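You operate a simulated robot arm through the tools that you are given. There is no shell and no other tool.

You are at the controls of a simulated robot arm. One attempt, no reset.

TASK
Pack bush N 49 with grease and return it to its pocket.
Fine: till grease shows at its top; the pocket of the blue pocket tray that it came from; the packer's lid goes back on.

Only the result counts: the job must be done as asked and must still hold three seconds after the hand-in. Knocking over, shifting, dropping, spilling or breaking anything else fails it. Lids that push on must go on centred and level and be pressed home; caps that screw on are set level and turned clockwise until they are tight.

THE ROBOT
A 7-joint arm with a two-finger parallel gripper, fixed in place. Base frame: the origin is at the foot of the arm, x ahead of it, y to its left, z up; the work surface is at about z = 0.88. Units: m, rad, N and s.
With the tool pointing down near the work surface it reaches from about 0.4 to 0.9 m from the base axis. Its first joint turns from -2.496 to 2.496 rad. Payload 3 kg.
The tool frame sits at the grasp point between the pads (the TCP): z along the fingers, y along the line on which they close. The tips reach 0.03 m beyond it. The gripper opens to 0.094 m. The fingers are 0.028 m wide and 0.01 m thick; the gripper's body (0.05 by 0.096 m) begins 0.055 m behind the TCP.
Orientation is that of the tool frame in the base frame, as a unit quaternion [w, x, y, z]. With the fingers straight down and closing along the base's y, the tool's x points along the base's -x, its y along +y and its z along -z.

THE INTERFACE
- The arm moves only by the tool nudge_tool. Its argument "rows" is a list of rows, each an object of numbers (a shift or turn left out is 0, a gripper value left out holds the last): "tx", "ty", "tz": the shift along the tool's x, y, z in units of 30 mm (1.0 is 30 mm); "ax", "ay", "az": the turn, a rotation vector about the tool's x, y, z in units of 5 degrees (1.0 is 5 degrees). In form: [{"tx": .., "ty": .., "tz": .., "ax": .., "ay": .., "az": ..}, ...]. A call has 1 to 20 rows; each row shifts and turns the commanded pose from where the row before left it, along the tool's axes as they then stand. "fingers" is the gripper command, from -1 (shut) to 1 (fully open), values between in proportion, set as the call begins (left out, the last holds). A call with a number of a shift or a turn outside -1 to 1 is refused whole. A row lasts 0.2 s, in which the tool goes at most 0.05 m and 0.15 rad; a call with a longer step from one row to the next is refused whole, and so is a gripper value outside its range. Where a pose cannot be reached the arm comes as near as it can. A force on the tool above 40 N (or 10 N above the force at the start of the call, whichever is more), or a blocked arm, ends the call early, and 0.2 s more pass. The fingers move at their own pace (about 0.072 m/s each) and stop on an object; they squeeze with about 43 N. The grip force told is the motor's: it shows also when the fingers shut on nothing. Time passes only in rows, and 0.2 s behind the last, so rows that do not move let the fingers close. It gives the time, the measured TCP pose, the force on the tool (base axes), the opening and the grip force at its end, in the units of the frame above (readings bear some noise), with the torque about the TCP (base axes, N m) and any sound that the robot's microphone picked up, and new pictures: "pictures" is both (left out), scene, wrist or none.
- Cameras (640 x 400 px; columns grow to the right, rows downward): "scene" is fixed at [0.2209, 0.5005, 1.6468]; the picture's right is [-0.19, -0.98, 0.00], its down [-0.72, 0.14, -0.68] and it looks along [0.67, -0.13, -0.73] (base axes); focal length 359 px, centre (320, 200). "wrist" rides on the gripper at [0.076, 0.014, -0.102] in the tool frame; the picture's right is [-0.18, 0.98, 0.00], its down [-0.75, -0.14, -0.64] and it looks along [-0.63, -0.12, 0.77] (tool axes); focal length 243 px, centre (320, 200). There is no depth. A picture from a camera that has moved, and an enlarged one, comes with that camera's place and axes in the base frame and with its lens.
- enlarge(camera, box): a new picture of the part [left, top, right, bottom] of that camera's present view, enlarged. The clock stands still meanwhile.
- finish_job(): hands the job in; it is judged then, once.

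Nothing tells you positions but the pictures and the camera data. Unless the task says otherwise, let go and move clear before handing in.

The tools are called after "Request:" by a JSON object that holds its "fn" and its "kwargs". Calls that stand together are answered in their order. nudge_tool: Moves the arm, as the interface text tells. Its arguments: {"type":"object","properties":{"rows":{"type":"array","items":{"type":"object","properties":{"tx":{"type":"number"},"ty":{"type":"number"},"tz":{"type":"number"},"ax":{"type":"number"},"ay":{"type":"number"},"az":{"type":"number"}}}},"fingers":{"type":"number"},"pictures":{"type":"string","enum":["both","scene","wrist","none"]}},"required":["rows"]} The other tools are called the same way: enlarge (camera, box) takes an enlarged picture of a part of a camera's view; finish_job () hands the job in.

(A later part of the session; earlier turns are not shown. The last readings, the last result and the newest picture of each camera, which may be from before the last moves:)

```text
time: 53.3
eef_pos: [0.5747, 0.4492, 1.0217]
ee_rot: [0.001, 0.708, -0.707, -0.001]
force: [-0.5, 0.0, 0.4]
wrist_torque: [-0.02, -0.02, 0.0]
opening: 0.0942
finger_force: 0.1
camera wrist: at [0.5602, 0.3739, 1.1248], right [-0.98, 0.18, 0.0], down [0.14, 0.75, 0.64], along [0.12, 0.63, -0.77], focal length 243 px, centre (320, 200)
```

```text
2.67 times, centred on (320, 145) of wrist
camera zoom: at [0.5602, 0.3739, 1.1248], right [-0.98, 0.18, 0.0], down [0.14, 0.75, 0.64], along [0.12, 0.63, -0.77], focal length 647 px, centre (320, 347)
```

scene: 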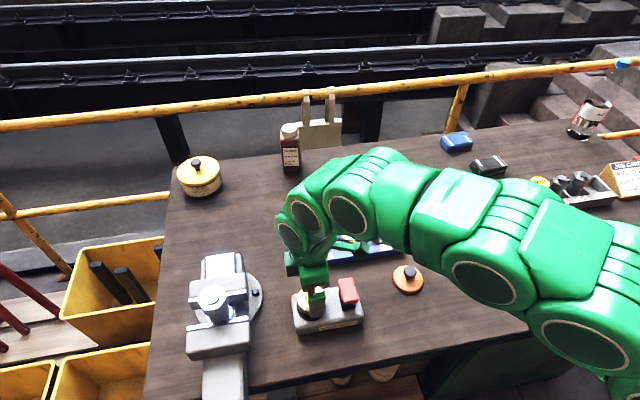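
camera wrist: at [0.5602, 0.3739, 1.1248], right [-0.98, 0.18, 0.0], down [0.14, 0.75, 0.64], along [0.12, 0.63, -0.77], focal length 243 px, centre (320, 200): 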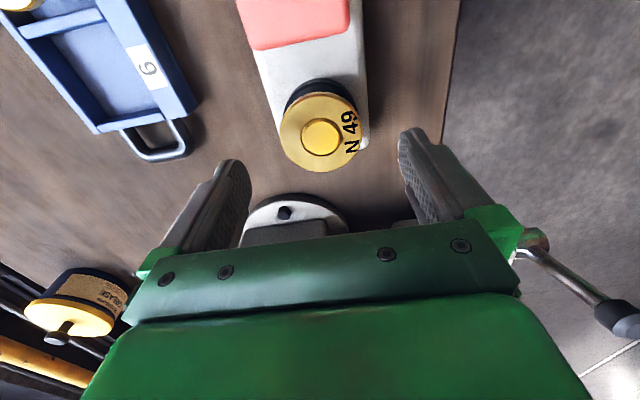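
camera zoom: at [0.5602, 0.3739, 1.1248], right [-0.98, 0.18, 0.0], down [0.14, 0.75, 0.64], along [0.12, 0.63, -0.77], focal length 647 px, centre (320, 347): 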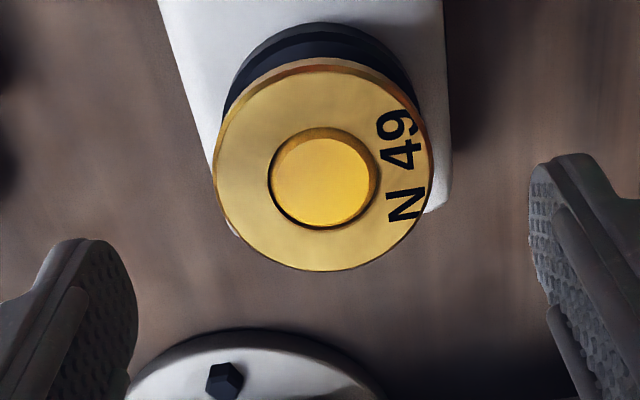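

Request:
{"fn": "nudge_tool", "kwargs": {"rows": [{"ty": 0.04, "tz": 0.4}, {"tz": 0.4}, {"tz": 0.4}, {"tz": 0.28}, {}], "pictures": "wrist"}}

Request:
{"fn": "enlarge", "kwargs": {"camera": "wrist", "box": [220, 70, 420, 220]}}

Request:
{"fn": "enlarge", "kwargs": {"camera": "scene", "box": [270, 250, 366, 322]}}

```text
time: 54.5
eef_pos: [0.5735, 0.4486, 0.9769]
ee_rot: [0.0, 0.708, -0.706, 0.001]
force: [-0.5, 0.4, -0.3]
wrist_torque: [-0.05, 0.0, 0.02]
opening: 0.094
finger_force: 0.0
camera wrist: at [0.5592, 0.3742, 1.0795], right [-0.98, 0.18, 0.0], down [0.14, 0.75, 0.64], along [0.12, 0.63, -0.77], focal length 243 px, centre (320, 200)
```

wrist: 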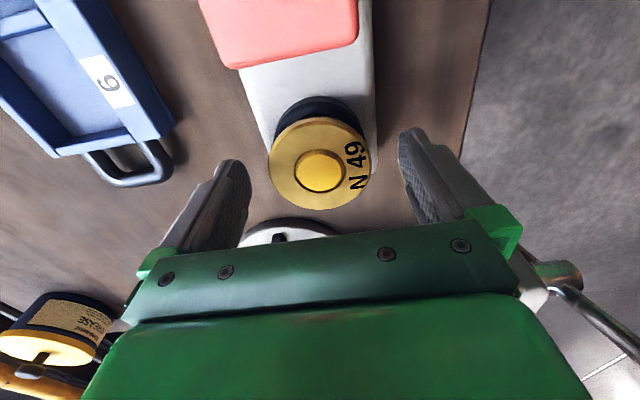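

```text
2.67 times, centred on (320, 145) of wrist
camera zoom: at [0.5592, 0.3742, 1.0795], right [-0.98, 0.18, 0.0], down [0.14, 0.75, 0.64], along [0.12, 0.63, -0.77], focal length 647 px, centre (320, 347)
```

zoom: 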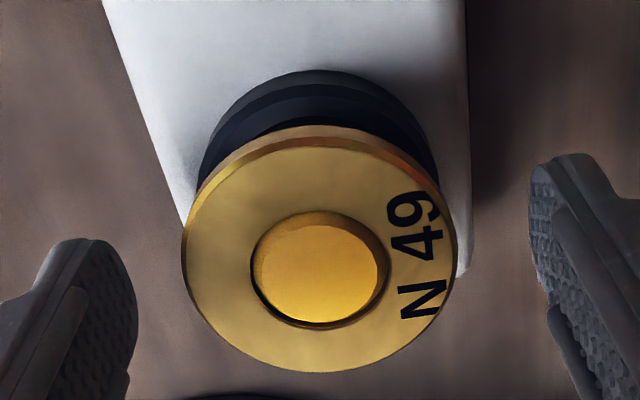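

```text
5.56 times, centred on (318, 286) of scene
camera zoom: at [0.2209, 0.5005, 1.6468], right [-0.19, -0.98, 0.0], down [-0.72, 0.14, -0.68], along [0.67, -0.13, -0.73], focal length 1994 px, centre (331, -278)
```

zoom: 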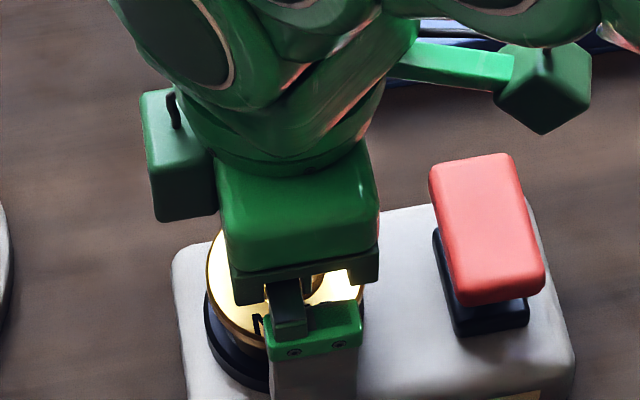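

Aligned with the bush at the release height. I'll close on the flange.

Request:
{"fn": "nudge_tool", "kwargs": {"rows": [{}, {}, {}, {}], "fingers": -1, "pictures": "none"}}

Request:
{"fn": "nudge_tool", "kwargs": {"rows": [{"tz": -0.15}, {"tz": -0.15}, {"tz": -0.2}, {"tz": -0.3}, {"tz": -0.4}, {"tz": -0.6}, {"tz": -0.8}, {"tz": -0.8}, {}]}}

Request:
{"fn": "enlarge", "kwargs": {"camera": "wrist", "box": [220, 30, 420, 180]}}

Request:
{"fn": "enlarge", "kwargs": {"camera": "scene", "box": [250, 220, 410, 340]}}

```text
time: 55.5
eef_pos: [0.5726, 0.4481, 0.9776]
ee_rot: [0.0, 0.708, -0.706, 0.0]
force: [2.0, 0.8, 2.5]
wrist_torque: [0.09, 0.03, -0.02]
opening: 0.0607
finger_force: 43.1
```

```text
time: 57.5
eef_pos: [0.5733, 0.4482, 1.0779]
ee_rot: [0.0, -0.707, 0.707, 0.0]
force: [0.2, -0.9, -3.9]
wrist_torque: [0.03, 0.01, -0.03]
opening: 0.0606
finger_force: 42.7
camera wrist: at [0.5594, 0.3736, 1.1811], right [-0.98, 0.18, 0.0], down [0.14, 0.75, 0.64], along [0.12, 0.63, -0.77], focal length 243 px, centre (320, 200)
```

scene: 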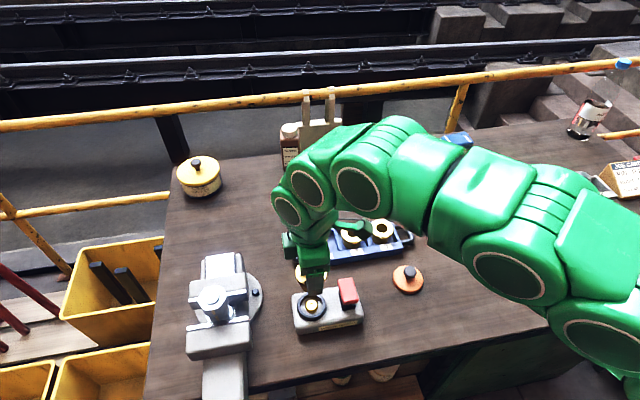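
wrist: 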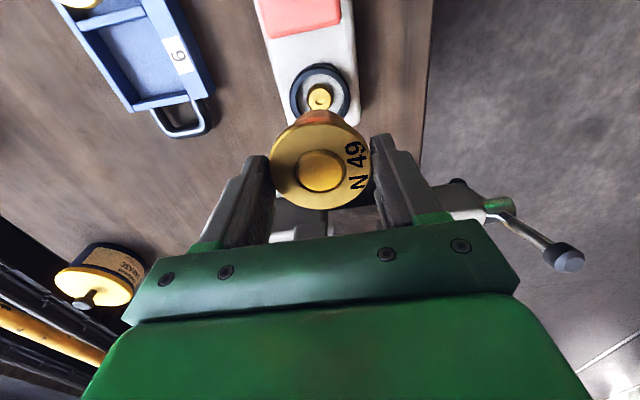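

```text
2.67 times, centred on (320, 105) of wrist
camera zoom: at [0.5594, 0.3736, 1.1811], right [-0.98, 0.18, 0.0], down [0.14, 0.75, 0.64], along [0.12, 0.63, -0.77], focal length 647 px, centre (320, 453)
```

zoom: 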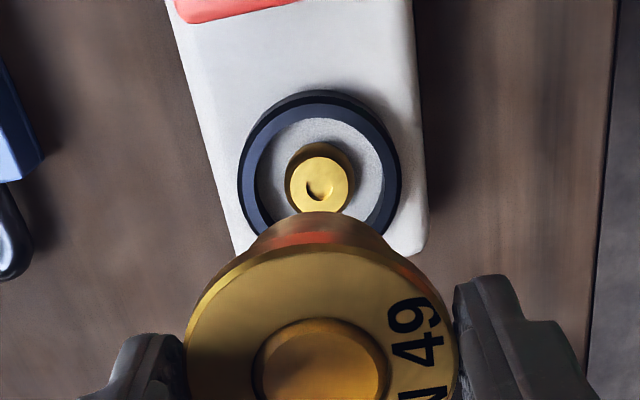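

```text
3.33 times, centred on (330, 280) of scene
camera zoom: at [0.2209, 0.5005, 1.6468], right [-0.19, -0.98, 0.0], down [-0.72, 0.14, -0.68], along [0.67, -0.13, -0.73], focal length 1196 px, centre (287, -67)
```

zoom: 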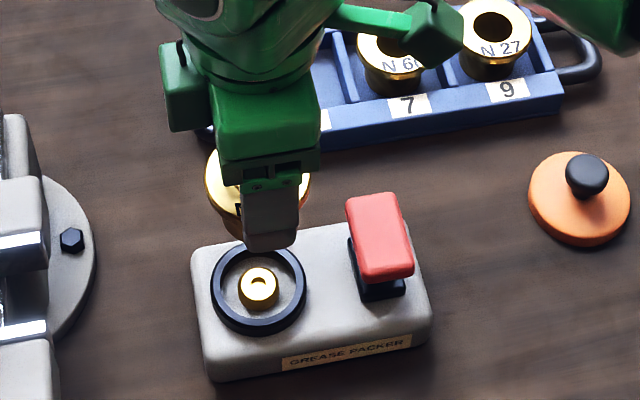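

The bush is out of the packer with its grease in place. I'll carry it back over pocket 6.

Request:
{"fn": "nudge_tool", "kwargs": {"rows": [{"tx": 0.235, "ty": -0.725}, {"tx": 0.235, "ty": -0.725}, {"tx": 0.235, "ty": -0.725}, {"tx": 0.235, "ty": -0.725}, {"tx": 0.235, "ty": -0.725}, {"tx": 0.235, "ty": -0.725}, {"tx": 0.235, "ty": -0.725}, {"tx": 0.235, "ty": -0.725}, {}, {}]}}

Request:
{"fn": "enlarge", "kwargs": {"camera": "wrist", "box": [220, 30, 420, 180]}}

Request:
{"fn": "enlarge", "kwargs": {"camera": "scene", "box": [270, 170, 430, 290]}}

```text
time: 59.7
eef_pos: [0.7479, 0.3928, 1.0794]
ee_rot: [0.0, 0.707, -0.707, -0.001]
force: [0.1, 0.6, -3.0]
wrist_torque: [0.01, 0.02, -0.01]
opening: 0.0607
finger_force: 42.7
camera wrist: at [0.7338, 0.3185, 1.182], right [-0.98, 0.18, 0.0], down [0.14, 0.75, 0.64], along [0.12, 0.63, -0.77], focal length 243 px, centre (320, 200)
```

scene: 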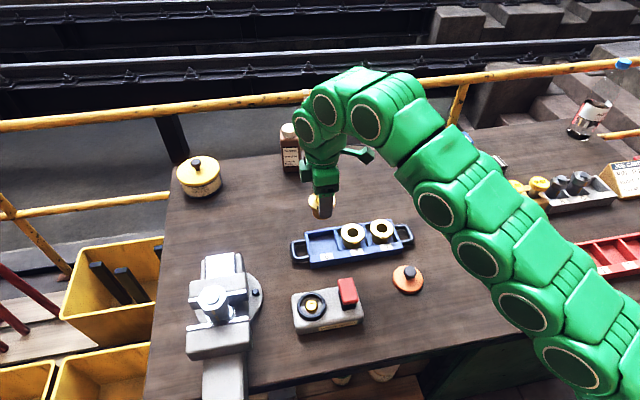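
wrist: 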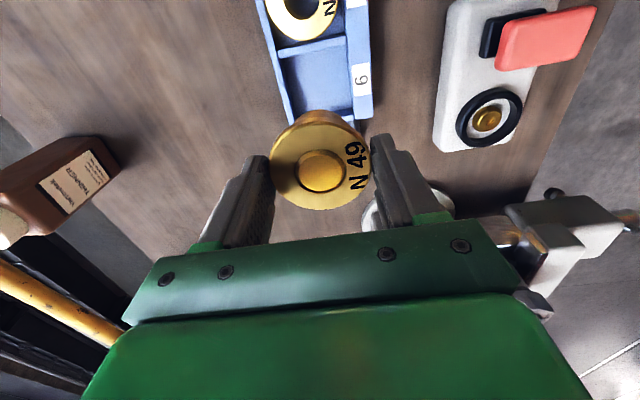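

```text
2.67 times, centred on (320, 105) of wrist
camera zoom: at [0.7338, 0.3185, 1.182], right [-0.98, 0.18, 0.0], down [0.14, 0.75, 0.64], along [0.12, 0.63, -0.77], focal length 647 px, centre (320, 453)
```

zoom: 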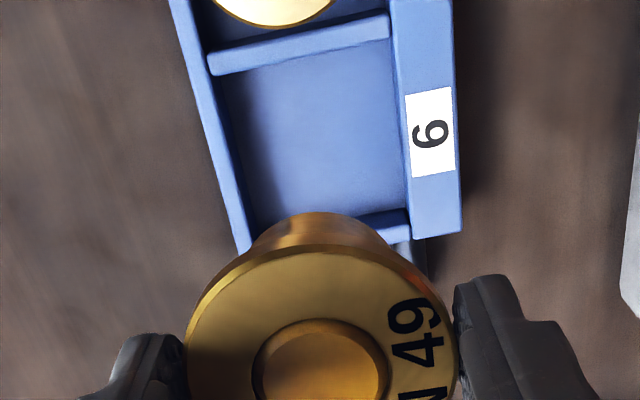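

```text
3.33 times, centred on (350, 230) of scene
camera zoom: at [0.2209, 0.5005, 1.6468], right [-0.19, -0.98, 0.0], down [-0.72, 0.14, -0.68], along [0.67, -0.13, -0.73], focal length 1196 px, centre (220, 100)
```

zoom: 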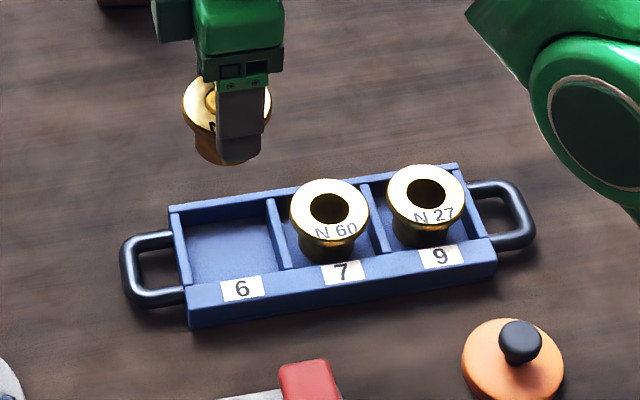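

Request:
{"fn": "nudge_tool", "kwargs": {"rows": [{"tx": 0.03, "ty": 0.02, "tz": 0.5}, {"tz": 0.8}, {"tz": 0.8}, {"tz": 0.7}, {"tz": 0.5}, {"tz": 0.4}, {"tz": 0.3}, {}]}}

Request:
{"fn": "enlarge", "kwargs": {"camera": "wrist", "box": [220, 70, 420, 220]}}

Request:
{"fn": "enlarge", "kwargs": {"camera": "scene", "box": [280, 200, 376, 272]}}

```text
time: 61.5
eef_pos: [0.7462, 0.3916, 0.9594]
ee_rot: [0.0, 0.708, -0.706, 0.0]
force: [-0.6, -0.8, -3.9]
wrist_torque: [0.01, -0.01, 0.01]
opening: 0.0606
finger_force: 43.0
camera wrist: at [0.7324, 0.3167, 1.0622], right [-0.98, 0.18, 0.0], down [0.14, 0.75, 0.64], along [0.12, 0.63, -0.77], focal length 243 px, centre (320, 200)
```

scene: 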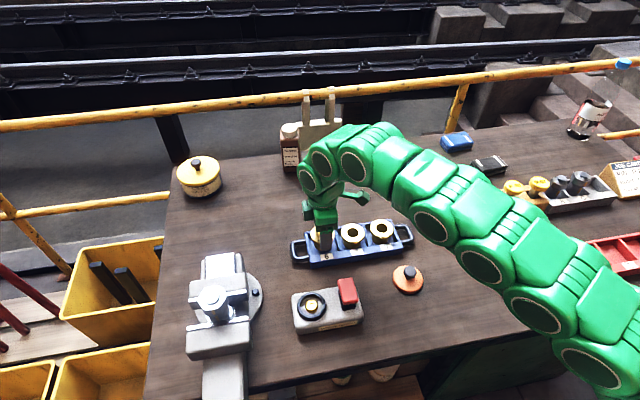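
wrist: 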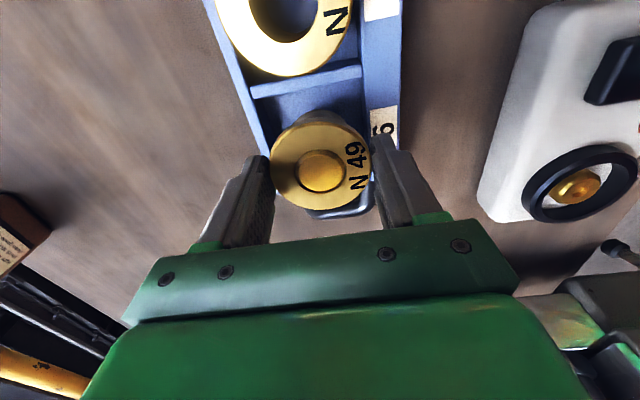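

```text
2.67 times, centred on (320, 145) of wrist
camera zoom: at [0.7324, 0.3167, 1.0622], right [-0.98, 0.18, 0.0], down [0.14, 0.75, 0.64], along [0.12, 0.63, -0.77], focal length 647 px, centre (320, 347)
```

zoom: 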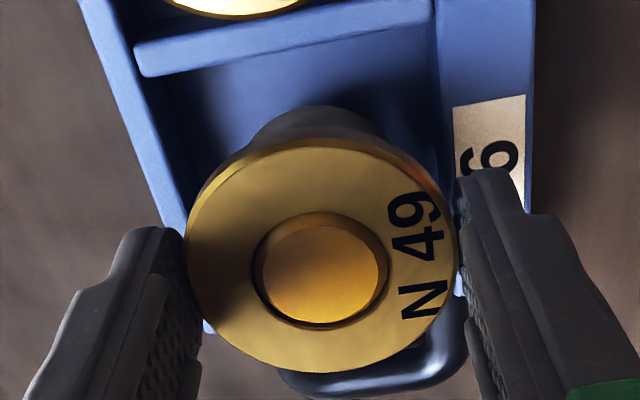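

```text
5.56 times, centred on (328, 236) of scene
camera zoom: at [0.2209, 0.5005, 1.6468], right [-0.19, -0.98, 0.0], down [-0.72, 0.14, -0.68], along [0.67, -0.13, -0.73], focal length 1994 px, centre (276, 0)
```

zoom: 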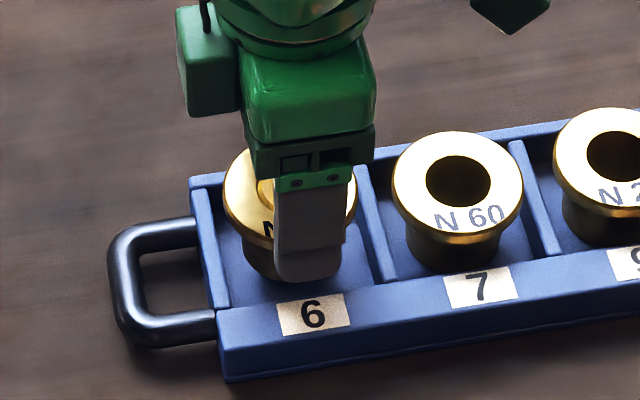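

It's well inside pocket 6. I'll lower the last bit gently to contact.

Request:
{"fn": "nudge_tool", "kwargs": {"rows": [{"tz": 0.12}, {"tz": 0.12}, {"tz": 0.12}, {"tz": 0.06}, {}], "pictures": "none"}}

```text
time: 62.7
eef_pos: [0.7461, 0.3911, 0.9472]
ee_rot: [-0.001, 0.708, -0.706, 0.0]
force: [-0.3, -0.7, -3.5]
wrist_torque: [0.01, 0.02, -0.03]
opening: 0.0608
finger_force: 42.4
```

Request:
{"fn": "nudge_tool", "kwargs": {"rows": [{"tz": 0.06}, {"tz": 0.06}, {}], "pictures": "none"}}

```text
time: 63.5
eef_pos: [0.7456, 0.3916, 0.9428]
ee_rot: [0.0, 0.708, -0.707, 0.0]
force: [0.7, -0.2, -3.5]
wrist_torque: [0.02, -0.01, -0.01]
opening: 0.0607
finger_force: 43.1
```

Request:
{"fn": "nudge_tool", "kwargs": {"rows": [{"tz": 0.04}, {}], "pictures": "none"}}

```text
time: 64.1
eef_pos: [0.7464, 0.3927, 0.943]
ee_rot: [0.0, 0.707, -0.707, 0.0]
force: [-4.4, -1.1, 12.4]
wrist_torque: [-0.15, 0.54, 0.01]
opening: 0.0608
finger_force: 43.3
```

Contact felt, so the bush is on the pocket floor. I'll open and check.

Request:
{"fn": "nudge_tool", "kwargs": {"rows": [{}, {}, {}, {}], "fingers": 1, "pictures": "wrist"}}

Request:
{"fn": "enlarge", "kwargs": {"camera": "wrist", "box": [220, 70, 420, 220]}}

```text
time: 65.1
eef_pos: [0.746, 0.3926, 0.9423]
ee_rot: [0.0, 0.708, -0.706, 0.0]
force: [-0.2, 1.0, 0.1]
wrist_torque: [0.0, -0.01, -0.01]
opening: 0.0939
finger_force: 0.1
camera wrist: at [0.7325, 0.3168, 1.0448], right [-0.98, 0.18, 0.0], down [0.14, 0.75, 0.64], along [0.12, 0.63, -0.77], focal length 243 px, centre (320, 200)
```

wrist: 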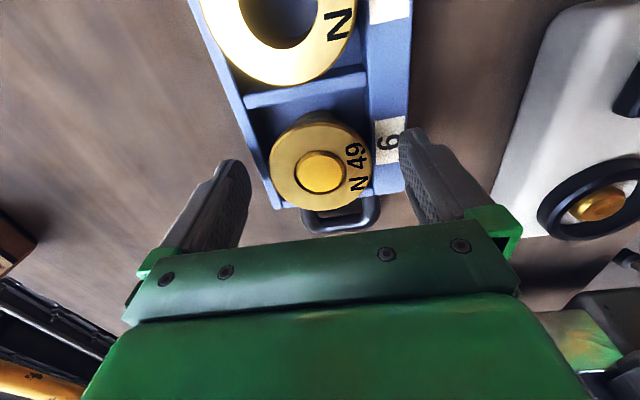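

```text
2.67 times, centred on (320, 145) of wrist
camera zoom: at [0.7325, 0.3168, 1.0448], right [-0.98, 0.18, 0.0], down [0.14, 0.75, 0.64], along [0.12, 0.63, -0.77], focal length 647 px, centre (320, 347)
```

zoom: 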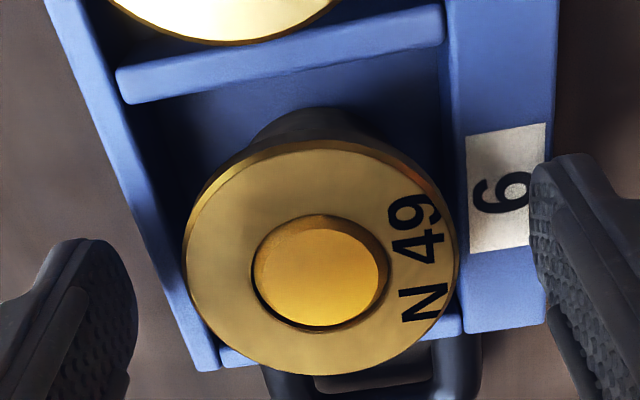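

N 49 is back in pocket 6 with grease showing. I'll rise and go over the lid.

Request:
{"fn": "nudge_tool", "kwargs": {"rows": [{"tz": -0.4}, {"tz": -0.7}, {"tz": -0.8}, {"tz": -0.8}, {"tz": -0.8}, {"tz": -0.5}, {"tx": 0.863, "ty": 0.638}, {"tx": 0.863, "ty": 0.638}, {"tx": 0.863, "ty": 0.638}, {"tx": 0.863, "ty": 0.638}, {"tx": 0.863, "ty": 0.638}, {"tx": 0.863, "ty": 0.638}, {"tx": 0.863, "ty": 0.638}, {}, {}], "fingers": 0.3}}

Request:
{"fn": "enlarge", "kwargs": {"camera": "wrist", "box": [220, 30, 420, 180]}}

Request:
{"fn": "enlarge", "kwargs": {"camera": "scene", "box": [280, 200, 440, 320]}}

```text
time: 68.3
eef_pos: [0.6136, 0.2103, 1.0628]
ee_rot: [0.0, 0.708, -0.707, 0.0]
force: [0.4, 0.0, 0.2]
wrist_torque: [0.01, -0.01, 0.01]
opening: 0.0611
finger_force: 0.1
camera wrist: at [0.6, 0.1359, 1.1649], right [-0.98, 0.18, 0.0], down [0.14, 0.75, 0.64], along [0.12, 0.63, -0.77], focal length 243 px, centre (320, 200)
```

scene: 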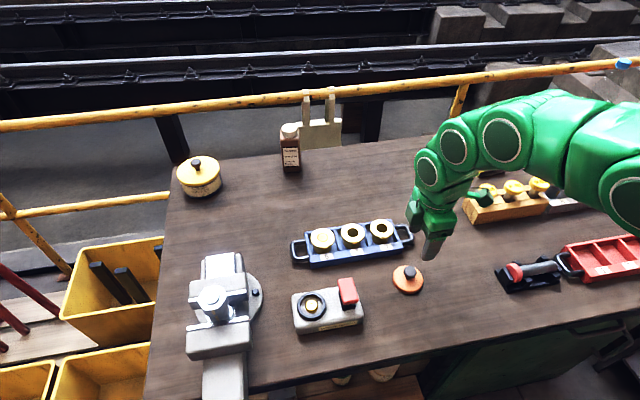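
wrist: 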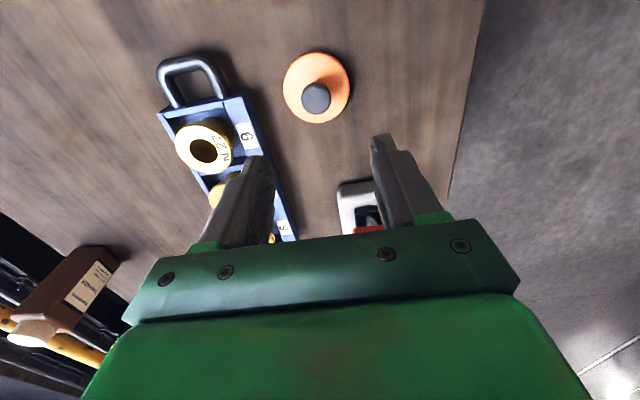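

```text
2.67 times, centred on (320, 105) of wrist
camera zoom: at [0.6, 0.1359, 1.1649], right [-0.98, 0.18, 0.0], down [0.14, 0.75, 0.64], along [0.12, 0.63, -0.77], focal length 647 px, centre (320, 453)
```

zoom: 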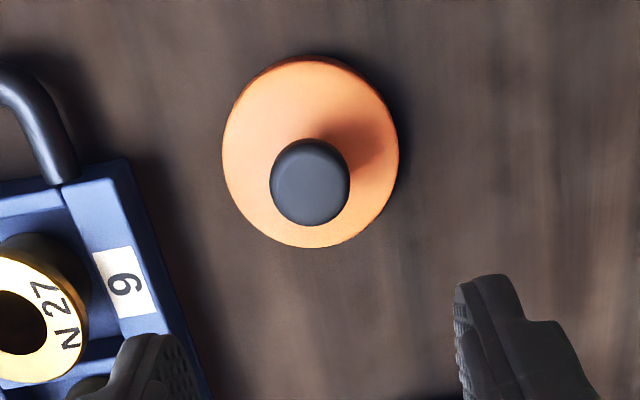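

```text
3.33 times, centred on (360, 260) of scene
camera zoom: at [0.2209, 0.5005, 1.6468], right [-0.19, -0.98, 0.0], down [-0.72, 0.14, -0.68], along [0.67, -0.13, -0.73], focal length 1196 px, centre (187, 0)
```

zoom: 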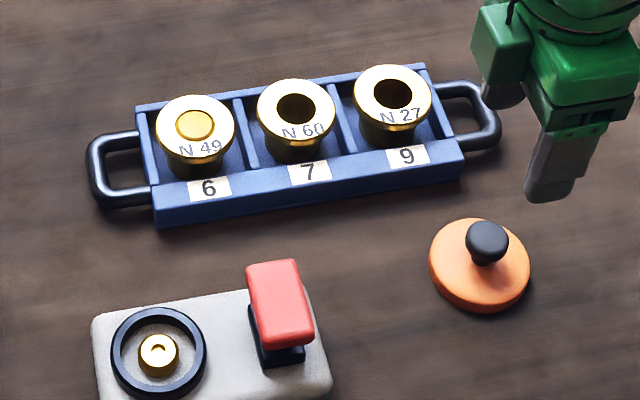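

The lid's knob is about 5 mm off in y and 3 mm in x. I'll correct and come down part way.

Request:
{"fn": "nudge_tool", "kwargs": {"rows": [{"tx": 0.18, "ty": -0.09, "tz": 0.4}, {"tz": 0.6}, {"tz": 0.6}, {"tz": 0.6}, {"tz": 0.3}, {}], "pictures": "wrist"}}

Request:
{"fn": "enlarge", "kwargs": {"camera": "wrist", "box": [220, 50, 420, 200]}}

```text
time: 69.7
eef_pos: [0.6163, 0.2057, 0.9871]
ee_rot: [-0.001, -0.707, 0.707, 0.0]
force: [0.8, -0.2, -0.3]
wrist_torque: [0.0, 0.01, 0.03]
opening: 0.061
finger_force: 0.0
camera wrist: at [0.6018, 0.1306, 1.0895], right [-0.98, 0.18, 0.0], down [0.14, 0.75, 0.64], along [0.12, 0.63, -0.77], focal length 243 px, centre (320, 200)
```

wrist: 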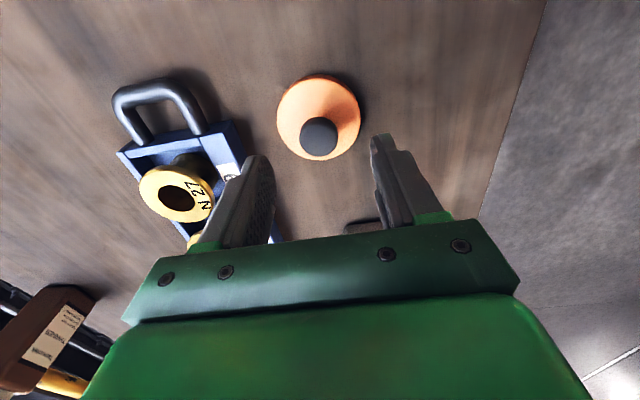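

```text
2.67 times, centred on (320, 125) of wrist
camera zoom: at [0.6018, 0.1306, 1.0895], right [-0.98, 0.18, 0.0], down [0.14, 0.75, 0.64], along [0.12, 0.63, -0.77], focal length 647 px, centre (320, 400)
```

zoom: 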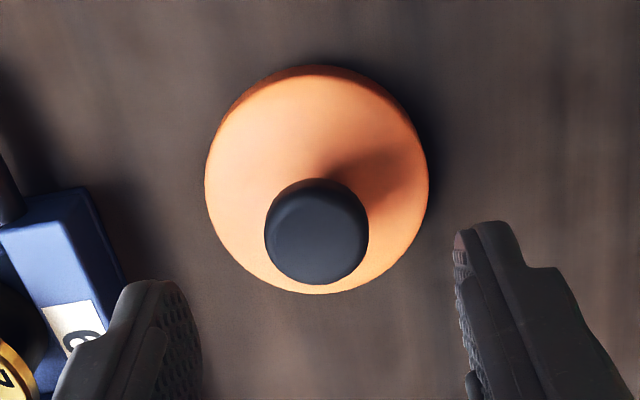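

The knob is centred. I'll descend around it, staying a little above the lid's top face.

Request:
{"fn": "nudge_tool", "kwargs": {"rows": [{"ty": -0.03, "tz": 0.5}, {"tz": 0.5}, {"tz": 0.4}, {"tz": 0.3}, {"tz": 0.2}, {}], "pictures": "wrist"}}

Request:
{"fn": "enlarge", "kwargs": {"camera": "wrist", "box": [220, 80, 420, 230]}}

Request:
{"fn": "enlarge", "kwargs": {"camera": "scene", "box": [360, 230, 456, 302]}}

```text
time: 71.1
eef_pos: [0.6165, 0.2038, 0.9302]
ee_rot: [0.0, 0.708, -0.706, 0.0]
force: [-1.1, -0.1, -0.4]
wrist_torque: [0.0, 0.02, 0.01]
opening: 0.0613
finger_force: 0.0
camera wrist: at [0.603, 0.1298, 1.0325], right [-0.98, 0.18, 0.0], down [0.14, 0.75, 0.64], along [0.12, 0.63, -0.77], focal length 243 px, centre (320, 200)
```

wrist: 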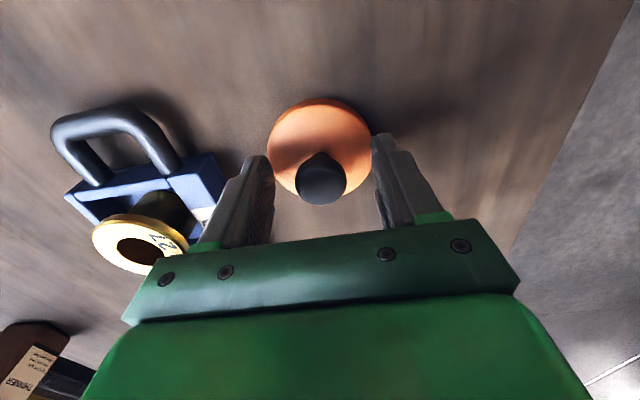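

```text
2.67 times, centred on (320, 155) of wrist
camera zoom: at [0.603, 0.1298, 1.0325], right [-0.98, 0.18, 0.0], down [0.14, 0.75, 0.64], along [0.12, 0.63, -0.77], focal length 647 px, centre (320, 320)
```

zoom: 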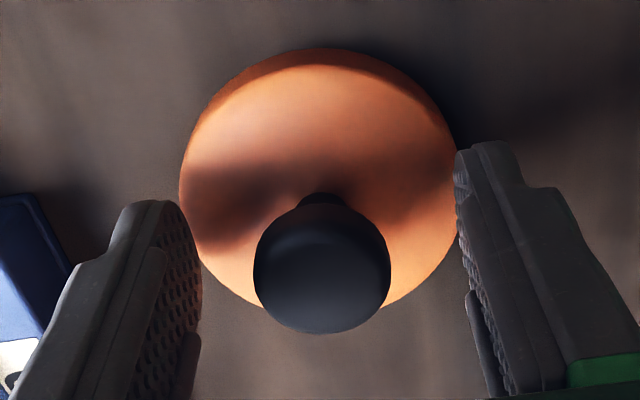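

```text
5.56 times, centred on (408, 266) of scene
camera zoom: at [0.2209, 0.5005, 1.6468], right [-0.19, -0.98, 0.0], down [-0.72, 0.14, -0.68], along [0.67, -0.13, -0.73], focal length 1994 px, centre (-169, -167)
```

zoom: 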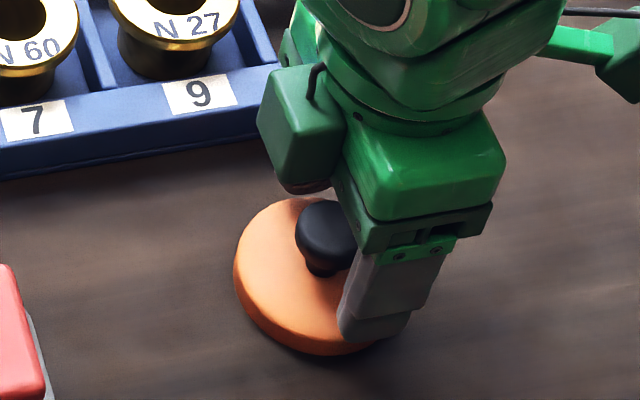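

The knob sits between the fingers. I'll squeeze once along x to centre it, then turn the hand back and grip along y. That way the lid ends up centred on the tool both ways.

Request:
{"fn": "nudge_tool", "kwargs": {"rows": [{"tz": 0.05}, {}, {}, {}], "fingers": -1, "pictures": "wrist"}}

Request:
{"fn": "enlarge", "kwargs": {"camera": "wrist", "box": [220, 80, 420, 230]}}

```text
time: 72.1
eef_pos: [0.6167, 0.2045, 0.9282]
ee_rot: [0.0, 0.708, -0.706, 0.0]
force: [-0.7, 2.3, 9.5]
wrist_torque: [0.07, 0.05, 0.01]
opening: 0.0277
finger_force: 43.1
camera wrist: at [0.603, 0.13, 1.0311], right [-0.98, 0.18, 0.0], down [0.14, 0.75, 0.64], along [0.12, 0.63, -0.77], focal length 243 px, centre (320, 200)
```

wrist: 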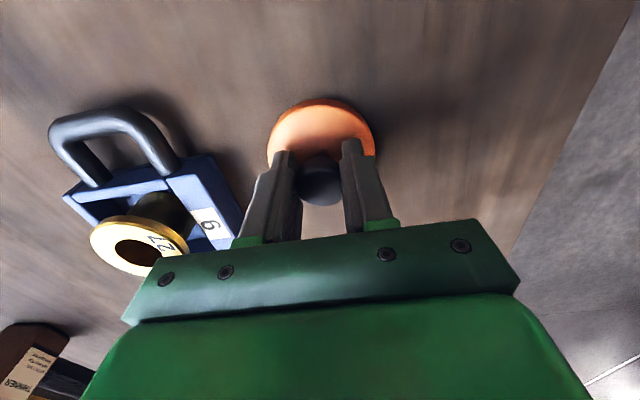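

```text
2.67 times, centred on (320, 155) of wrist
camera zoom: at [0.603, 0.13, 1.0311], right [-0.98, 0.18, 0.0], down [0.14, 0.75, 0.64], along [0.12, 0.63, -0.77], focal length 647 px, centre (320, 320)
```

zoom: 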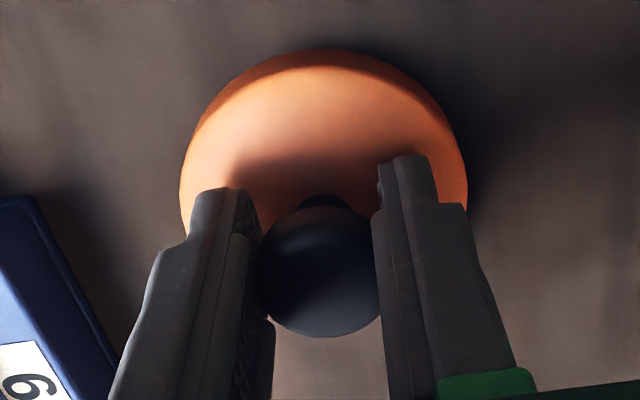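

Request:
{"fn": "nudge_tool", "kwargs": {"rows": [{}, {}, {}], "fingers": 0.3, "pictures": "none"}}

Request:
{"fn": "nudge_tool", "kwargs": {"rows": [{"az": 1}, {"az": 1}, {"az": 1}, {"az": 1}, {"az": 1}, {"az": 1}, {"az": 1}, {"az": 1}, {"az": 1}, {"az": 1}, {"az": 1}, {"az": 1}, {"az": 1}, {"az": 1}, {"az": 1}, {"az": 1}, {"az": 1}, {"az": 1}, {}], "pictures": "wrist"}}

Request:
{"fn": "enlarge", "kwargs": {"camera": "wrist", "box": [220, 80, 420, 230]}}

```text
time: 72.9
eef_pos: [0.6167, 0.2046, 0.9281]
ee_rot: [-0.001, 0.707, -0.707, 0.0]
force: [0.3, -0.4, 0.5]
wrist_torque: [-0.01, -0.01, 0.02]
opening: 0.0612
finger_force: 0.0
```

```text
time: 76.9
eef_pos: [0.6165, 0.2045, 0.9292]
ee_rot: [0.001, 0.0, 1.0, 0.0]
force: [-0.3, 0.0, -0.5]
wrist_torque: [0.01, 0.02, -0.02]
opening: 0.0611
finger_force: 0.1
camera wrist: at [0.5409, 0.2206, 1.0312], right [0.18, 0.98, 0.0], down [0.75, -0.14, 0.64], along [0.63, -0.12, -0.77], focal length 243 px, centre (320, 200)
```

wrist: 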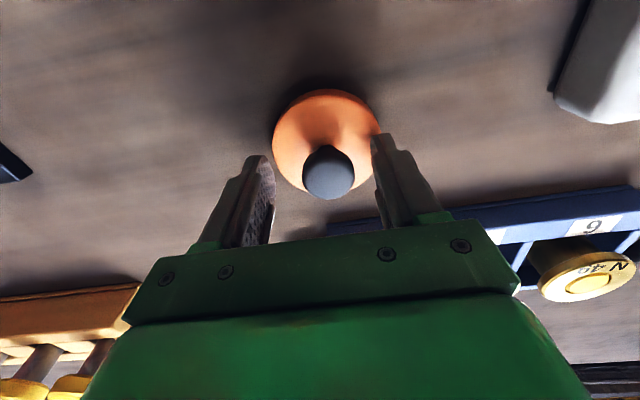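

```text
2.67 times, centred on (320, 155) of wrist
camera zoom: at [0.5409, 0.2206, 1.0312], right [0.18, 0.98, 0.0], down [0.75, -0.14, 0.64], along [0.63, -0.12, -0.77], focal length 647 px, centre (320, 320)
```

zoom: 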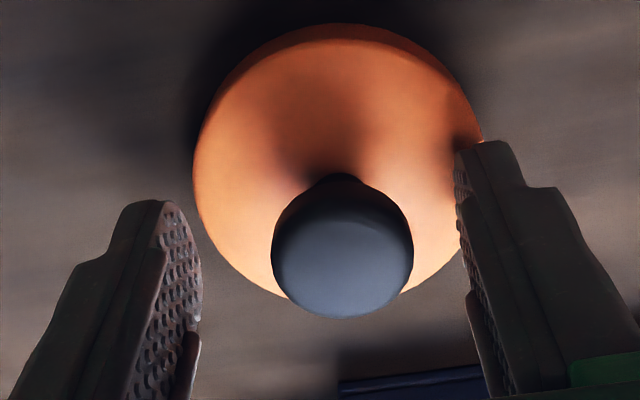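

The knob is 4.5 mm to +y, so I'll shift to it and close along y.

Request:
{"fn": "nudge_tool", "kwargs": {"rows": [{"ty": 0.15}, {}], "pictures": "none"}}

Request:
{"fn": "nudge_tool", "kwargs": {"rows": [{}, {}, {}, {}], "fingers": -1, "pictures": "wrist"}}

Request:
{"fn": "enlarge", "kwargs": {"camera": "wrist", "box": [220, 80, 420, 230]}}

```text
time: 77.5
eef_pos: [0.6168, 0.2098, 0.9287]
ee_rot: [0.0, 0.0, 1.0, 0.001]
force: [0.2, -0.9, 0.0]
wrist_torque: [0.0, -0.03, -0.01]
opening: 0.0612
finger_force: 0.0
```

```text
time: 78.5
eef_pos: [0.6159, 0.2087, 0.9292]
ee_rot: [-0.001, -0.001, 1.0, 0.0]
force: [0.1, -0.7, 0.4]
wrist_torque: [-0.01, -0.03, -0.01]
opening: 0.0275
finger_force: 42.8
camera wrist: at [0.5407, 0.2249, 1.0311], right [0.18, 0.98, 0.0], down [0.75, -0.14, 0.64], along [0.63, -0.12, -0.77], focal length 243 px, centre (320, 200)
```

wrist: 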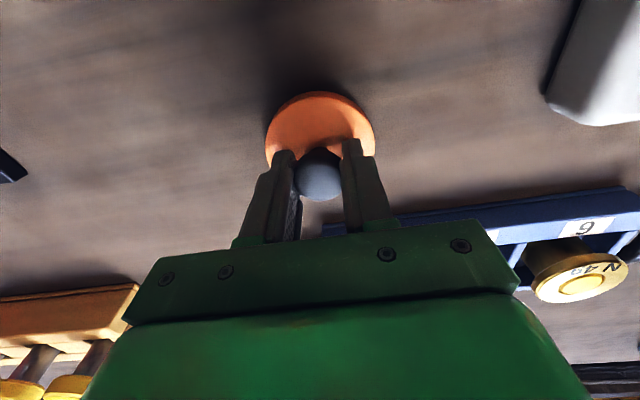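

```text
2.67 times, centred on (320, 155) of wrist
camera zoom: at [0.5407, 0.2249, 1.0311], right [0.18, 0.98, 0.0], down [0.75, -0.14, 0.64], along [0.63, -0.12, -0.77], focal length 647 px, centre (320, 320)
```

zoom: 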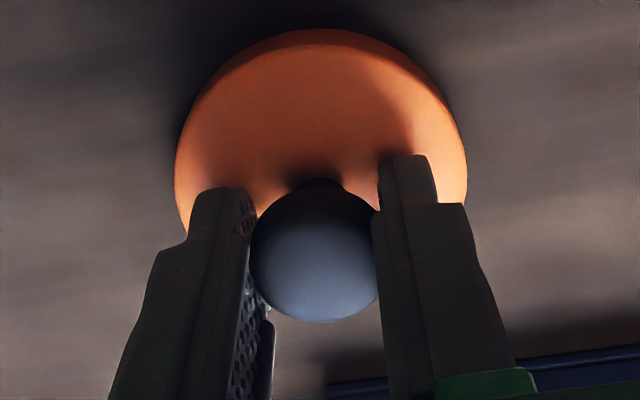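

The lid is gripped centrally. I'll lift it and carry it high over the packer.

Request:
{"fn": "nudge_tool", "kwargs": {"rows": [{"tz": -0.4}, {"tz": -0.8}, {"tz": -1}, {"tz": -1}, {"tz": -1}, {"tz": -1}, {"tx": 0.18, "ty": 0.995}, {"tx": 0.18, "ty": 0.995}, {"tx": 0.18, "ty": 0.995}, {"tx": 0.18, "ty": 0.995}, {"tx": 0.18, "ty": 0.995}, {"tx": 0.18, "ty": 0.995}, {"tx": 0.18, "ty": 0.995}, {"tx": 0.17, "ty": 0.995}, {}, {}]}}

Request:
{"fn": "enlarge", "kwargs": {"camera": "wrist", "box": [220, 20, 420, 170]}}

Request:
{"fn": "enlarge", "kwargs": {"camera": "scene", "box": [250, 220, 410, 340]}}

```text
time: 81.9
eef_pos: [0.5736, 0.4479, 1.0844]
ee_rot: [0.001, 0.0, 1.0, -0.001]
force: [0.3, 0.1, 0.4]
wrist_torque: [0.01, -0.03, -0.01]
opening: 0.0279
finger_force: 42.9
camera wrist: at [0.4978, 0.4647, 1.1869], right [0.18, 0.98, 0.0], down [0.75, -0.14, 0.64], along [0.63, -0.12, -0.77], focal length 243 px, centre (320, 200)
```

scene: 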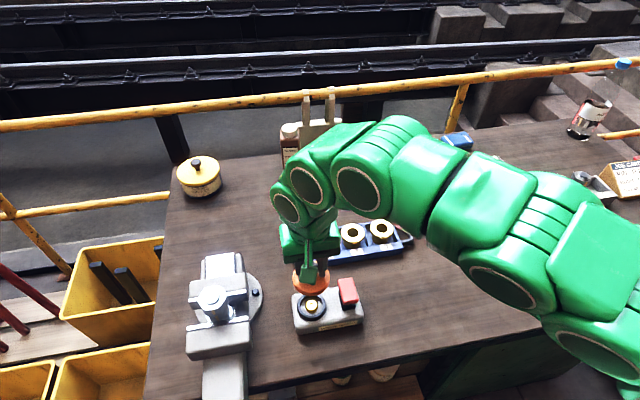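
wrist: 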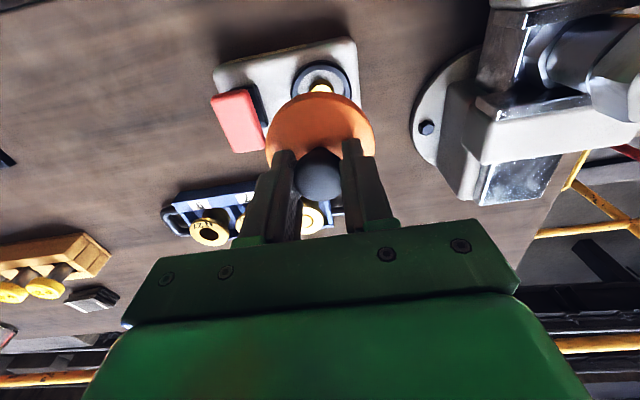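

```text
2.67 times, centred on (320, 95) of wrist
camera zoom: at [0.4978, 0.4647, 1.1869], right [0.18, 0.98, 0.0], down [0.75, -0.14, 0.64], along [0.63, -0.12, -0.77], focal length 647 px, centre (320, 480)
```

zoom: 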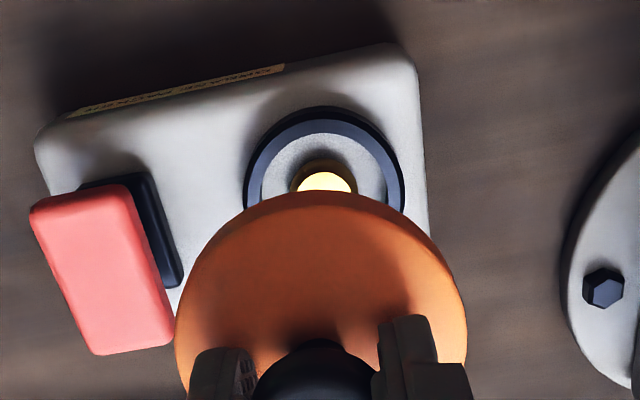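

```text
3.33 times, centred on (330, 280) of scene
camera zoom: at [0.2209, 0.5005, 1.6468], right [-0.19, -0.98, 0.0], down [-0.72, 0.14, -0.68], along [0.67, -0.13, -0.73], focal length 1196 px, centre (287, -67)
```

zoom: 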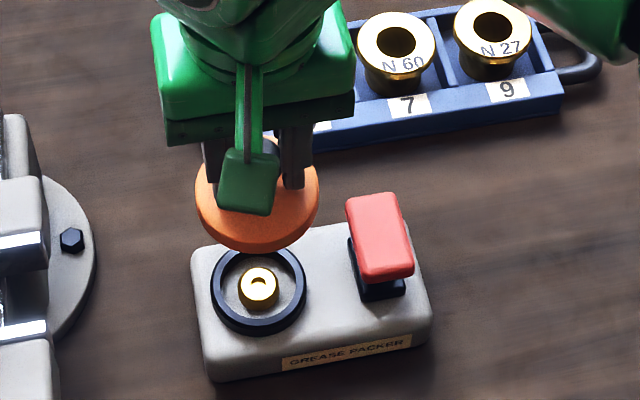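

The ring centre is about 1.3 mm further to +y than the lid. I'll correct that and come down to just above the ring.

Request:
{"fn": "nudge_tool", "kwargs": {"rows": [{"ty": 0.045, "tx": 0.01}, {"tz": 0.6}, {"tz": 0.6}, {"tz": 0.6}, {"tz": 0.6}, {"tz": 0.3}, {}, {}]}}

Request:
{"fn": "enlarge", "kwargs": {"camera": "wrist", "box": [220, 50, 420, 200]}}

Request:
{"fn": "enlarge", "kwargs": {"camera": "scene", "box": [270, 250, 366, 322]}}

```text
time: 83.7
eef_pos: [0.574, 0.4506, 1.0033]
ee_rot: [0.0, -0.001, 1.0, 0.001]
force: [-0.7, -0.9, -0.5]
wrist_torque: [-0.01, 0.01, -0.03]
opening: 0.028
finger_force: 42.8
camera wrist: at [0.4973, 0.4661, 1.1064], right [0.18, 0.98, 0.0], down [0.75, -0.14, 0.64], along [0.63, -0.12, -0.77], focal length 243 px, centre (320, 200)
```

scene: 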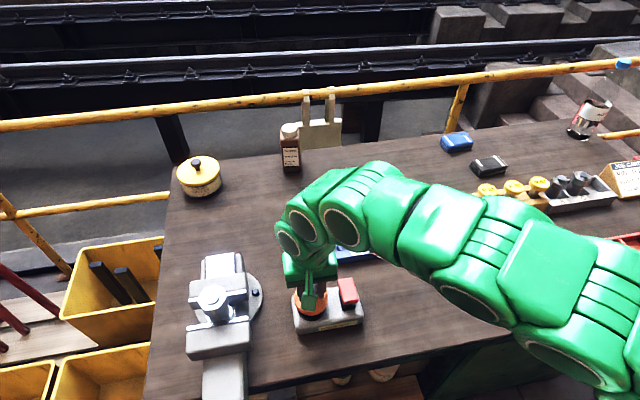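
wrist: 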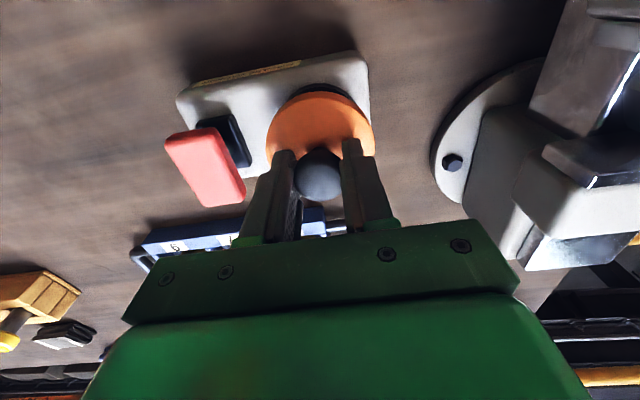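

```text
2.67 times, centred on (320, 125) of wrist
camera zoom: at [0.4973, 0.4661, 1.1064], right [0.18, 0.98, 0.0], down [0.75, -0.14, 0.64], along [0.63, -0.12, -0.77], focal length 647 px, centre (320, 400)
```

zoom: 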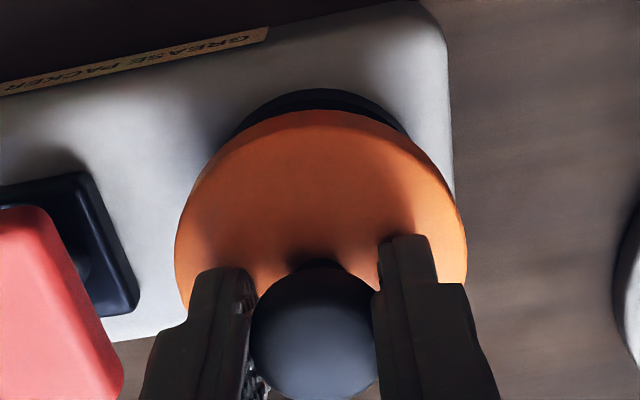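

```text
5.56 times, centred on (318, 286) of scene
camera zoom: at [0.2209, 0.5005, 1.6468], right [-0.19, -0.98, 0.0], down [-0.72, 0.14, -0.68], along [0.67, -0.13, -0.73], focal length 1994 px, centre (331, -278)
```

zoom: 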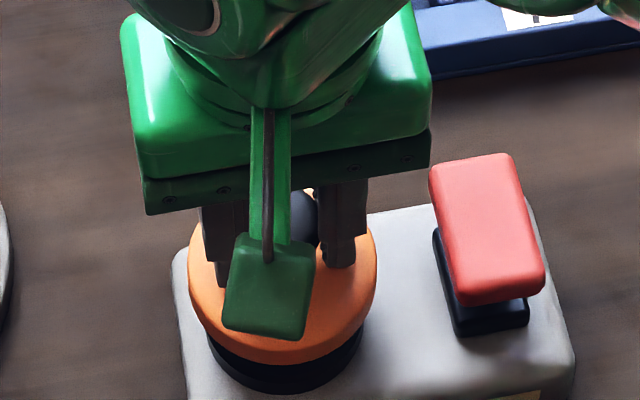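

The lid and ring look concentric. I'm lowering slowly towards seating, expected near z 0.974.

Request:
{"fn": "nudge_tool", "kwargs": {"rows": [{"tz": 0.2}, {"tz": 0.2}, {"tz": 0.15}, {}], "pictures": "wrist"}}

Request:
{"fn": "enlarge", "kwargs": {"camera": "wrist", "box": [220, 50, 420, 200]}}

Request:
{"fn": "enlarge", "kwargs": {"camera": "scene", "box": [270, 250, 366, 322]}}

```text
time: 84.7
eef_pos: [0.572, 0.4503, 0.9865]
ee_rot: [0.0, 0.0, 1.0, 0.0]
force: [0.6, 0.4, -0.8]
wrist_torque: [-0.02, 0.01, 0.0]
opening: 0.0277
finger_force: 43.1
camera wrist: at [0.4971, 0.4657, 1.0892], right [0.18, 0.98, 0.0], down [0.75, -0.14, 0.64], along [0.63, -0.12, -0.77], focal length 243 px, centre (320, 200)
```

wrist: 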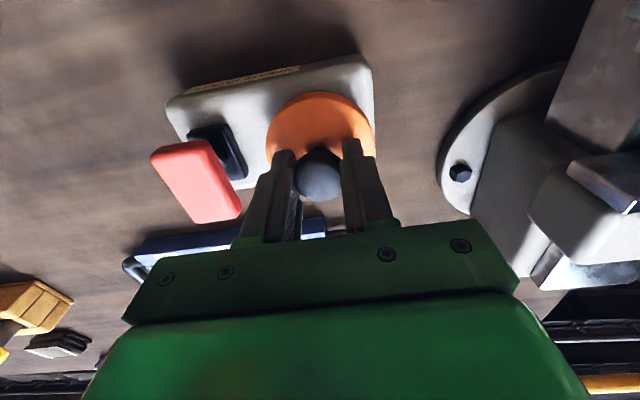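

```text
2.67 times, centred on (320, 125) of wrist
camera zoom: at [0.4971, 0.4657, 1.0892], right [0.18, 0.98, 0.0], down [0.75, -0.14, 0.64], along [0.63, -0.12, -0.77], focal length 647 px, centre (320, 400)
```

zoom: 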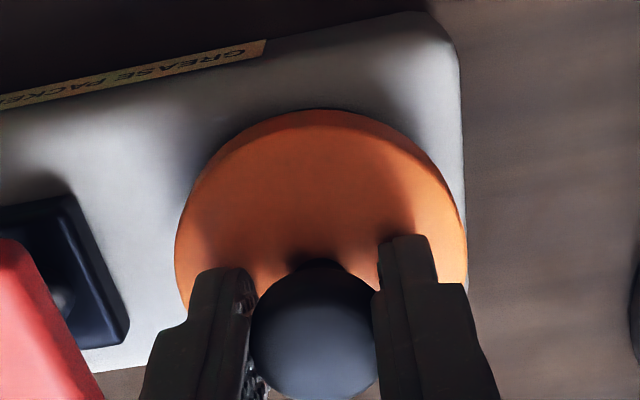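

```text
5.56 times, centred on (318, 286) of scene
camera zoom: at [0.2209, 0.5005, 1.6468], right [-0.19, -0.98, 0.0], down [-0.72, 0.14, -0.68], along [0.67, -0.13, -0.73], focal length 1994 px, centre (331, -278)
```

zoom: 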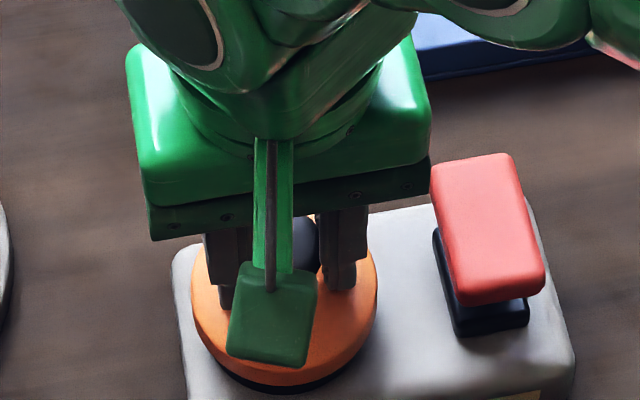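

Request:
{"fn": "nudge_tool", "kwargs": {"rows": [{"tz": 0.1}, {"tz": 0.1}, {}], "pictures": "none"}}

```text
time: 85.5
eef_pos: [0.5726, 0.45, 0.9808]
ee_rot: [0.001, -0.001, 1.0, 0.0]
force: [0.5, 0.3, -1.0]
wrist_torque: [-0.01, 0.01, -0.02]
opening: 0.0277
finger_force: 43.1
```

Request:
{"fn": "nudge_tool", "kwargs": {"rows": [{"tz": 0.07}, {"tz": 0.07}, {}], "pictures": "none"}}

```text
time: 86.3
eef_pos: [0.5733, 0.4504, 0.9762]
ee_rot: [0.0, -0.001, 1.0, 0.0]
force: [0.1, 0.1, -0.5]
wrist_torque: [0.02, 0.02, 0.0]
opening: 0.0279
finger_force: 42.6
```

Request:
{"fn": "nudge_tool", "kwargs": {"rows": [{"tz": 0.05}, {"tz": 0.05}, {}], "pictures": "scene"}}

Request:
{"fn": "enlarge", "kwargs": {"camera": "scene", "box": [270, 250, 366, 322]}}

```text
time: 87.1
eef_pos: [0.573, 0.4509, 0.9738]
ee_rot: [-0.001, -0.001, 1.0, 0.0]
force: [1.2, 0.1, -1.0]
wrist_torque: [-0.01, -0.02, -0.01]
opening: 0.0276
finger_force: 43.1
```

scene: 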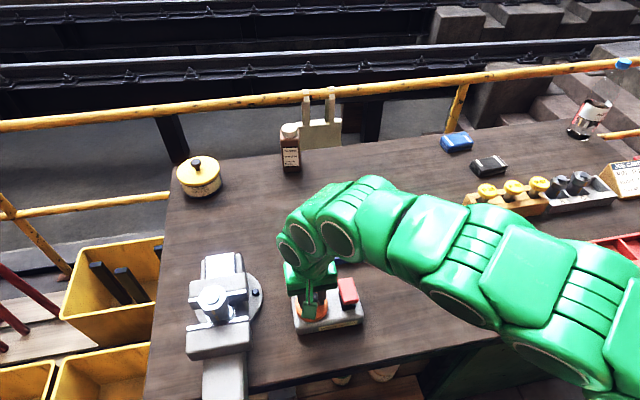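

```text
5.56 times, centred on (318, 286) of scene
camera zoom: at [0.2209, 0.5005, 1.6468], right [-0.19, -0.98, 0.0], down [-0.72, 0.14, -0.68], along [0.67, -0.13, -0.73], focal length 1994 px, centre (331, -278)
```

zoom: 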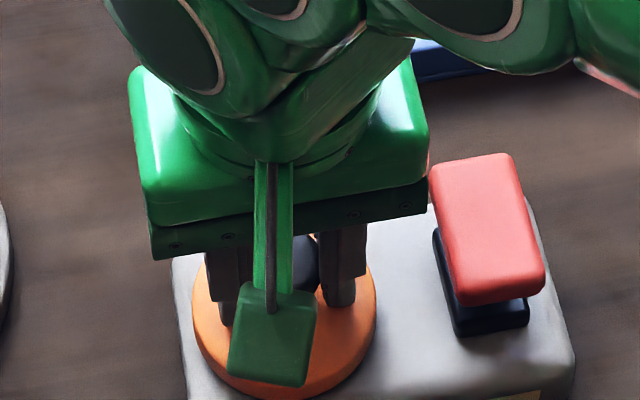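

The lid skirt now covers the ring with no side force. I'm continuing down in about 1.5 mm steps.

Request:
{"fn": "nudge_tool", "kwargs": {"rows": [{"tz": 0.05}, {}], "pictures": "none"}}

```text
time: 87.7
eef_pos: [0.5732, 0.4501, 0.9724]
ee_rot: [0.0, 0.0, 1.0, 0.001]
force: [2.2, 2.6, 13.0]
wrist_torque: [0.06, -0.02, -0.01]
opening: 0.0282
finger_force: 42.6
heard: snap
```

A snap was heard, so the lid has gone on. I'll press a little more to be sure it is home.

Request:
{"fn": "nudge_tool", "kwargs": {"rows": [{"tz": 0.05}, {}], "pictures": "none"}}

```text
time: 88.4
eef_pos: [0.5727, 0.4502, 0.9724]
ee_rot: [0.0, 0.0, 1.0, 0.001]
force: [-0.5, 0.2, -0.2]
wrist_torque: [0.02, 0.0, 0.0]
opening: 0.0277
finger_force: 43.3
heard: snap
stopped in row 2: the force on the tool passed its limit at 41 N (the readings are from after the stop); the commanded pose is now the measured one
```

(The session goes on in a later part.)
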